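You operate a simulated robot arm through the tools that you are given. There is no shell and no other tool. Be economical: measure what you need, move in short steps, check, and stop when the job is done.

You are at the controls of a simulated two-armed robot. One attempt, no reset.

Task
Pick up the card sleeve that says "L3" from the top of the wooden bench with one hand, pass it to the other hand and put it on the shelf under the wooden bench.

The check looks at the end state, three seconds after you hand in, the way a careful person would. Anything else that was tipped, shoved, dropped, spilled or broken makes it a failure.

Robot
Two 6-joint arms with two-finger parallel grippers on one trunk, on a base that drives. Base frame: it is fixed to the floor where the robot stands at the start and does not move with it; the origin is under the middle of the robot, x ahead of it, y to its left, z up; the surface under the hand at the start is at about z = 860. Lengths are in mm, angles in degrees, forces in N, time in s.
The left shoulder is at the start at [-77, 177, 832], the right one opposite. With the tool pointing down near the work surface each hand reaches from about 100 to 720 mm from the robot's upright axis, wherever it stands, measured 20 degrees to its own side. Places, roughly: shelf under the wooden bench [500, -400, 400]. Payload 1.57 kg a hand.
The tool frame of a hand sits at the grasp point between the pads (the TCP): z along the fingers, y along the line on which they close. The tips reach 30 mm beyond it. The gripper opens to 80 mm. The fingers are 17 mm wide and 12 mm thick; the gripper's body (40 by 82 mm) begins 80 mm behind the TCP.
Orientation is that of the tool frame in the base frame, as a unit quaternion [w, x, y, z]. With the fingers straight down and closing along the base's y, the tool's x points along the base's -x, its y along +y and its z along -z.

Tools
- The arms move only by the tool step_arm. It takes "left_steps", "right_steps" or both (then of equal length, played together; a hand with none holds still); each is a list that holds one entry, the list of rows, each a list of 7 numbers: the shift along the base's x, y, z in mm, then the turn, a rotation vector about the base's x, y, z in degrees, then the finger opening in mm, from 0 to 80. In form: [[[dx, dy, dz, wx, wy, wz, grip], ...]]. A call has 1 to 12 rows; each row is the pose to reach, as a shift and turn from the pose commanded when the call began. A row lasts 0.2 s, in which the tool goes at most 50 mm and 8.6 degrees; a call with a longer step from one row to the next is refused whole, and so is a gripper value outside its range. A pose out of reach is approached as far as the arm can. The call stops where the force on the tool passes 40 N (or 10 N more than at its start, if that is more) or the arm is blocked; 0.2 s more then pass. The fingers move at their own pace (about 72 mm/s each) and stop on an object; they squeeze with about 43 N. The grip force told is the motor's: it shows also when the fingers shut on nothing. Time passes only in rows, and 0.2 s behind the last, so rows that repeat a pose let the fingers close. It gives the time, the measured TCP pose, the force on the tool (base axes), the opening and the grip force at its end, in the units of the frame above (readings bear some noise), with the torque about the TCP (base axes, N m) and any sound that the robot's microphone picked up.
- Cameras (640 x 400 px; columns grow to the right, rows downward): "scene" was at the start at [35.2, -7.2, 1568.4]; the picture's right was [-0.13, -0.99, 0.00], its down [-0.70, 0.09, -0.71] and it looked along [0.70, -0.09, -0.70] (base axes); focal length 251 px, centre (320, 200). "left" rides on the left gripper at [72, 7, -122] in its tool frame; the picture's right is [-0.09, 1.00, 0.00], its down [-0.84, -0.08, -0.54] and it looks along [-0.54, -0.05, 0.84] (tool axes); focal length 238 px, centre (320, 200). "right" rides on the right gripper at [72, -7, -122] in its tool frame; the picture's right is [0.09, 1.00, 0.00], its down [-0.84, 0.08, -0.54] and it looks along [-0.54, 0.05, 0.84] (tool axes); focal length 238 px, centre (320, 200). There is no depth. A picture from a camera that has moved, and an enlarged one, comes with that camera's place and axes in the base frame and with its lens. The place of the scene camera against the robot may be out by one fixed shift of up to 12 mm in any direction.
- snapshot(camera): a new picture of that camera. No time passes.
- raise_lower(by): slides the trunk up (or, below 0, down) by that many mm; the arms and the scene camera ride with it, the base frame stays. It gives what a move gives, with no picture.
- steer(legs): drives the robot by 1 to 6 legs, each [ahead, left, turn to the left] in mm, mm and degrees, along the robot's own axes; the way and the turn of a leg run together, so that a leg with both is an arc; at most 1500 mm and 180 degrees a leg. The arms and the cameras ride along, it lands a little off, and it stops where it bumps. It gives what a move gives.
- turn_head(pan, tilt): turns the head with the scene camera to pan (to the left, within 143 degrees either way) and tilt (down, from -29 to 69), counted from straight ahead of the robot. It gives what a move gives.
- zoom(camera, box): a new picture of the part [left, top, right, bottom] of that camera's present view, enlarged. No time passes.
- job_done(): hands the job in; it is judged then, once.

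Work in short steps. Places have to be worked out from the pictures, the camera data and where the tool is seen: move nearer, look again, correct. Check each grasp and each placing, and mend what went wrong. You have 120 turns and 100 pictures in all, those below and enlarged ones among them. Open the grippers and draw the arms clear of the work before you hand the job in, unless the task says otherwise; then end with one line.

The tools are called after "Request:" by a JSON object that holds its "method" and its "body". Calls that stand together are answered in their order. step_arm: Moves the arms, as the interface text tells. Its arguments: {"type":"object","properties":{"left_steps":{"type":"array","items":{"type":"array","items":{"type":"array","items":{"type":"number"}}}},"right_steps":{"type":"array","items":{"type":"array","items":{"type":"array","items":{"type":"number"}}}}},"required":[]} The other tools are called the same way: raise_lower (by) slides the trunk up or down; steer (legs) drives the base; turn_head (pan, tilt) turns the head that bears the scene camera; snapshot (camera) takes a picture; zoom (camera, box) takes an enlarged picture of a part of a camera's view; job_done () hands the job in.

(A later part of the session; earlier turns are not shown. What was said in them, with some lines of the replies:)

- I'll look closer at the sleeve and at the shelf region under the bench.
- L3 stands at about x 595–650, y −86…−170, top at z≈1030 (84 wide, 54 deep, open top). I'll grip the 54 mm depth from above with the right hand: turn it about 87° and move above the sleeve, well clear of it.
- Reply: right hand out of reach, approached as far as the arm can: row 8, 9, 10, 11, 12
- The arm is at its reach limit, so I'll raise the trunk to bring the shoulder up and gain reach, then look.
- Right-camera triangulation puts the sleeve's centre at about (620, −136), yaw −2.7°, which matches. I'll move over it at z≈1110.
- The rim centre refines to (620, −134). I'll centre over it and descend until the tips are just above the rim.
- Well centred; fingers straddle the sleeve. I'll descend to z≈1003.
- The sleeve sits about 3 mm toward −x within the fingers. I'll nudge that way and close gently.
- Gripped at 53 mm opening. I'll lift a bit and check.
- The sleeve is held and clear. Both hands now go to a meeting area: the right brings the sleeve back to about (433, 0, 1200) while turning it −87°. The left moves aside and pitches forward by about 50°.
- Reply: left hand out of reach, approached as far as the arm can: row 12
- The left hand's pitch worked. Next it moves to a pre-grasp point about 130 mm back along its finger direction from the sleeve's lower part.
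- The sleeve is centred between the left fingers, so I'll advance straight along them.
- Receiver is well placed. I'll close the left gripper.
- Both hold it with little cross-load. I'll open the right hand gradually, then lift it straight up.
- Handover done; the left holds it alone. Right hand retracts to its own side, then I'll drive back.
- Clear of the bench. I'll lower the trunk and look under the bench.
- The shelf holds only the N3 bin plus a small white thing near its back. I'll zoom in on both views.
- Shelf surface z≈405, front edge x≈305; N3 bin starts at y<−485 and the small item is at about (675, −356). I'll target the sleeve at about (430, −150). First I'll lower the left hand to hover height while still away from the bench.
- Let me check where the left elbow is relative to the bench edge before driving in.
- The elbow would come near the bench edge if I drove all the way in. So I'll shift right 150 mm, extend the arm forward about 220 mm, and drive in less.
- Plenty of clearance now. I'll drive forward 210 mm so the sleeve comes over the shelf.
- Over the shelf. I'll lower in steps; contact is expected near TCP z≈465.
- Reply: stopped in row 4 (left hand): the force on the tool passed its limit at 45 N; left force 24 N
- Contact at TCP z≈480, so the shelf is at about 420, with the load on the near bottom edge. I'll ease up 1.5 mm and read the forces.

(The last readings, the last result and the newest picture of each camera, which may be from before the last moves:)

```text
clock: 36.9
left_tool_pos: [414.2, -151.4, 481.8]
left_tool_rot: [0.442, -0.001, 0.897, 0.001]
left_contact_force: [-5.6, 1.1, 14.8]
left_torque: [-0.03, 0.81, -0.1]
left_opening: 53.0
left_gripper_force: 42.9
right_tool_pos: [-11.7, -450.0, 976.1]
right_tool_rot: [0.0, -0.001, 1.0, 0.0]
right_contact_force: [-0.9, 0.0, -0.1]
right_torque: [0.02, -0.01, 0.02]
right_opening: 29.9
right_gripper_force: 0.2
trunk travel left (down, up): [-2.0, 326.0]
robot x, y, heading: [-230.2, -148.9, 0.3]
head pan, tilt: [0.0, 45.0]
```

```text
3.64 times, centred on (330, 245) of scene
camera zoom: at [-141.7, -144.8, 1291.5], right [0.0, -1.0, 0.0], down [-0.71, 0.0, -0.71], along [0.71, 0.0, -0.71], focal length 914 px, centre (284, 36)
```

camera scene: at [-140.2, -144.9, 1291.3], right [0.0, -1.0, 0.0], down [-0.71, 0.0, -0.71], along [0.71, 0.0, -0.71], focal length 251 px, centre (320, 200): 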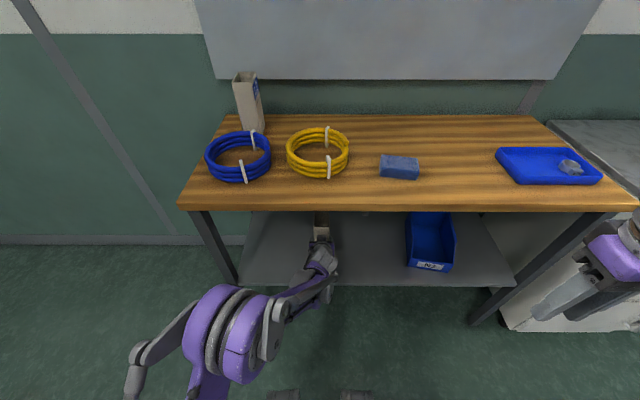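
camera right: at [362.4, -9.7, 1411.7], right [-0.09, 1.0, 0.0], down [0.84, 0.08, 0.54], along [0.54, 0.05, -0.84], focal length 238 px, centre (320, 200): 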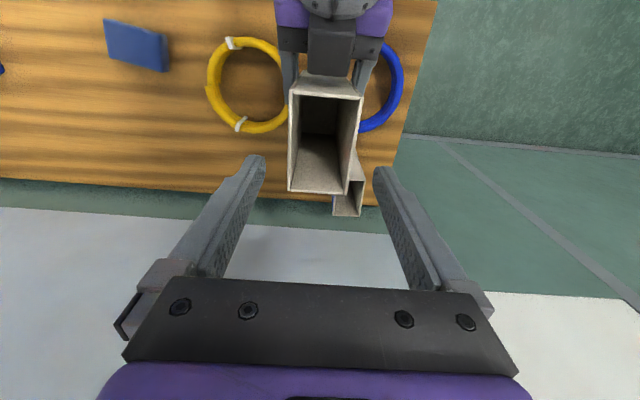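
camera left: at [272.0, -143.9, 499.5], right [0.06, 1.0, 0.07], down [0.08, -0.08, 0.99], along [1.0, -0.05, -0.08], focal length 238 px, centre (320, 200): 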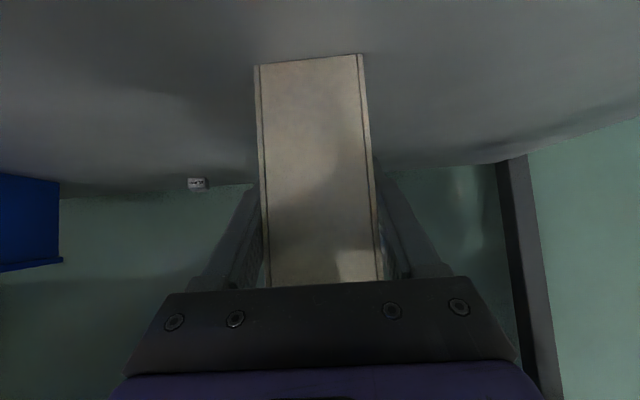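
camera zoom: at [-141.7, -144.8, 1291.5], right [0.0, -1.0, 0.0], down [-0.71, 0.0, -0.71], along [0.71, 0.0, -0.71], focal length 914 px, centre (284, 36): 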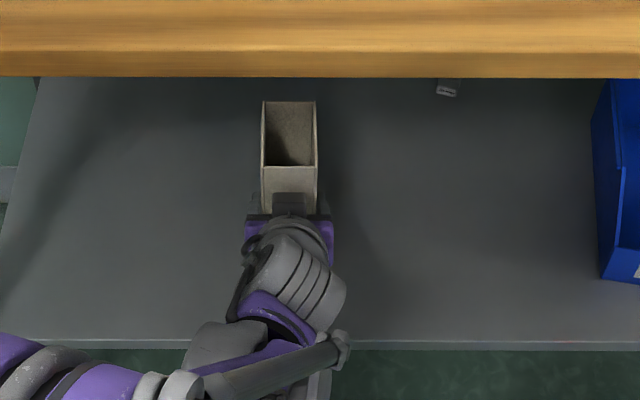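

Stiffness is about 5 N/mm, so 2 mm more brings it to near-zero load, and then I open slowly.

Request:
{"method": "step_arm", "body": {"left_steps": [[[0, 0, 2, 0, 0, 0, 49], [0, 0, 2, 0, 0, 0, 49]]]}}

Request:
{"method": "zoom", "body": {"camera": "left", "box": [220, 30, 420, 155]}}

```text
clock: 37.5
left_tool_pos: [415.0, -151.1, 481.5]
left_tool_rot: [0.441, -0.001, 0.897, 0.001]
left_contact_force: [0.2, -0.5, 0.0]
left_torque: [-0.02, 0.02, -0.01]
left_opening: 53.4
left_gripper_force: 42.6
right_tool_pos: [-10.6, -449.1, 976.9]
right_tool_rot: [0.0, -0.002, 1.0, 0.001]
right_contact_force: [0.3, -0.1, -1.1]
right_torque: [0.01, -0.03, 0.01]
right_opening: 29.9
right_gripper_force: 0.1
trunk travel left (down, up): [-2.0, 326.0]
robot x, y, heading: [-225.7, -148.6, 0.4]
head pan, tilt: [0.0, 45.0]
```

```text
3.20 times, centred on (320, 92) of left
camera zoom: at [273.2, -144.2, 501.0], right [0.06, 1.0, 0.07], down [0.08, -0.08, 0.99], along [0.99, -0.05, -0.09], focal length 763 px, centre (320, 544)
```

zoom: 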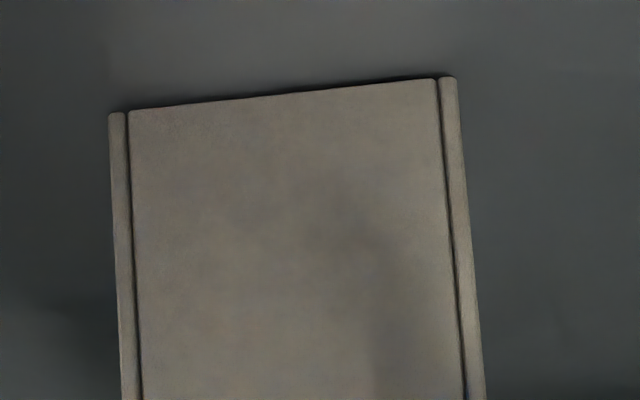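

Zero load just at contact. I'll open the left gripper slowly.

Request:
{"method": "step_arm", "body": {"left_steps": [[[0, 0, 0, 0, 0, 0, 55], [0, 0, 0, 0, 0, 0, 60], [0, 0, 0, 0, 0, 0, 68], [0, 0, 0, 0, 0, 0, 78], [0, 0, 0, 0, 0, 0, 80], [0, 0, 0, 0, 0, 0, 80]]]}}

Request:
{"method": "snapshot", "body": {"camera": "left"}}

```text
clock: 38.9
left_tool_pos: [414.4, -152.3, 483.9]
left_tool_rot: [0.441, 0.0, 0.898, 0.001]
left_contact_force: [0.3, 0.8, -0.6]
left_torque: [0.01, 0.01, -0.01]
left_opening: 80.0
left_gripper_force: 0.0
right_tool_pos: [-10.5, -449.4, 975.0]
right_tool_rot: [0.0, -0.001, 1.0, 0.001]
right_contact_force: [-0.8, 0.3, 0.1]
right_torque: [0.02, 0.01, 0.01]
right_opening: 29.8
right_gripper_force: 0.0
trunk travel left (down, up): [-2.0, 326.0]
robot x, y, heading: [-224.8, -146.8, 0.0]
head pan, tilt: [0.0, 45.0]
```

```text
63 pictures are left
camera left: at [273.1, -144.1, 501.2], right [0.06, 1.0, 0.07], down [0.08, -0.08, 0.99], along [0.99, -0.05, -0.09], focal length 238 px, centre (320, 200)
```

left: 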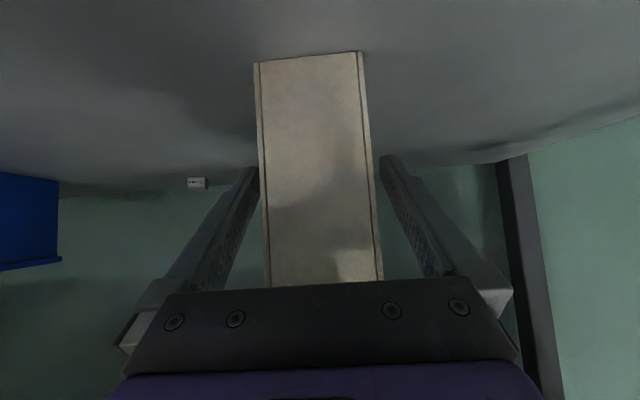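

The sleeve stands upright and free. I'll retract along the finger direction.

Request:
{"method": "step_arm", "body": {"left_steps": [[[0, -1.5, 0, 0, 0, 0, 80], [-16, -1.5, 12, 0, 0, 0, 80], [-36, -1.5, 28, 0, 0, 0, 80], [-60, -1.5, 46, 0, 0, 0, 80], [-84, -1.5, 64, 0, 0, 0, 80], [-110, -1.5, 75, 0, 0, 0, 80], [-140, -1.5, 75, 0, 0, 0, 80], [-170, -1.5, 75, 0, 0, 0, 80]]]}}

Request:
{"method": "snapshot", "body": {"camera": "left"}}

```text
clock: 40.7
left_tool_pos: [243.3, -152.3, 557.9]
left_tool_rot: [0.441, 0.001, 0.897, 0.001]
left_contact_force: [0.7, 0.1, -0.1]
left_torque: [0.02, 0.05, 0.0]
left_opening: 80.1
left_gripper_force: 0.1
right_tool_pos: [-10.3, -449.2, 976.8]
right_tool_rot: [0.0, -0.001, 1.0, 0.0]
right_contact_force: [0.9, 0.3, 0.3]
right_torque: [-0.02, -0.03, -0.01]
right_opening: 30.1
right_gripper_force: 0.0
trunk travel left (down, up): [-2.0, 326.0]
robot x, y, heading: [-227.7, -148.5, -0.0]
head pan, tilt: [0.0, 45.0]
```

```text
62 pictures are left
camera left: at [101.7, -144.6, 576.8], right [0.06, 1.0, 0.07], down [0.08, -0.08, 0.99], along [1.0, -0.05, -0.09], focal length 238 px, centre (320, 200)
```

left: 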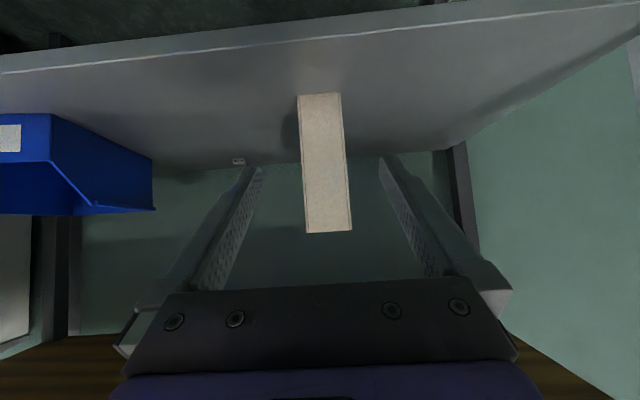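

It stands upright and well inside the shelf. I'll open the right gripper, back the robot off and take a last look.

Request:
{"method": "steer", "body": {"legs": [[-300, 0, 0]]}}

Request:
{"method": "step_arm", "body": {"right_steps": [[[0, 0, 0, 0, 0, 0, 60], [0, 0, 0, 0, 0, 0, 80], [0, 0, 0, 0, 0, 0, 80]]]}}

Request:
{"method": "turn_head", "body": {"pan": 0, "tilt": 35}}

Request:
{"method": "snapshot", "body": {"camera": "scene"}}

```text
clock: 42.7
left_tool_pos: [-55.7, -153.7, 558.7]
left_tool_rot: [0.441, 0.0, 0.898, 0.001]
left_contact_force: [-0.6, 0.1, 0.0]
left_torque: [0.02, 0.03, -0.01]
left_opening: 80.1
left_gripper_force: 0.0
right_tool_pos: [-309.2, -450.8, 976.6]
right_tool_rot: [0.0, -0.004, 1.0, -0.001]
right_contact_force: [0.3, 0.7, 0.3]
right_torque: [0.03, 0.02, -0.02]
right_opening: 29.9
right_gripper_force: 0.0
trunk travel left (down, up): [-2.0, 326.0]
robot x, y, heading: [-525.9, -149.5, 0.3]
head pan, tilt: [0.0, 45.0]
```

```text
clock: 43.5
left_tool_pos: [-53.7, -153.0, 558.3]
left_tool_rot: [0.441, 0.001, 0.898, 0.0]
left_contact_force: [-0.1, -0.9, -0.5]
left_torque: [-0.02, 0.0, 0.0]
left_opening: 80.1
left_gripper_force: 0.0
right_tool_pos: [-309.4, -449.9, 976.9]
right_tool_rot: [0.0, -0.002, 1.0, 0.0]
right_contact_force: [0.1, 0.3, -1.1]
right_torque: [-0.03, 0.0, 0.0]
right_opening: 80.0
right_gripper_force: 0.1
trunk travel left (down, up): [-2.0, 326.0]
robot x, y, heading: [-526.4, -150.1, 0.2]
head pan, tilt: [0.0, 45.0]
```

```text
clock: 44.2
left_tool_pos: [-54.3, -153.7, 558.7]
left_tool_rot: [0.441, 0.0, 0.898, 0.0]
left_contact_force: [1.3, -0.4, 0.3]
left_torque: [-0.02, -0.03, 0.02]
left_opening: 80.0
left_gripper_force: 0.0
right_tool_pos: [-309.2, -450.6, 977.1]
right_tool_rot: [0.001, -0.003, 1.0, 0.0]
right_contact_force: [0.3, -0.4, -0.6]
right_torque: [0.01, 0.02, 0.0]
right_opening: 79.8
right_gripper_force: 0.0
trunk travel left (down, up): [-2.0, 326.0]
robot x, y, heading: [-527.0, -155.1, 0.3]
head pan, tilt: [0.0, 35.0]
```

```text
61 pictures are left
camera scene: at [-432.2, -146.2, 1306.1], right [0.0, -1.0, 0.0], down [-0.57, 0.0, -0.82], along [0.82, 0.0, -0.57], focal length 251 px, centre (320, 200)
```

scene: 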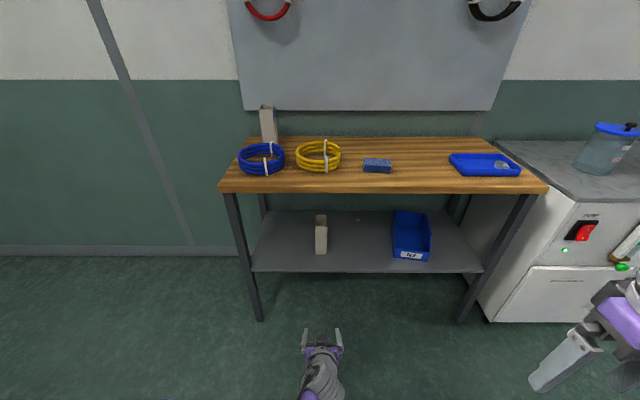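

The sleeve stands upright on the shelf, nothing else has moved, and both hands are empty and clear of the bench. Handing in.

Request:
{"method": "job_done", "body": {}}

```text
The job is handed in.
```

I picked up the L3 card sleeve with the right hand, passed it to the left and stood it upright on the shelf under the bench. Both grippers are open and clear, and I saw nothing else disturbed.
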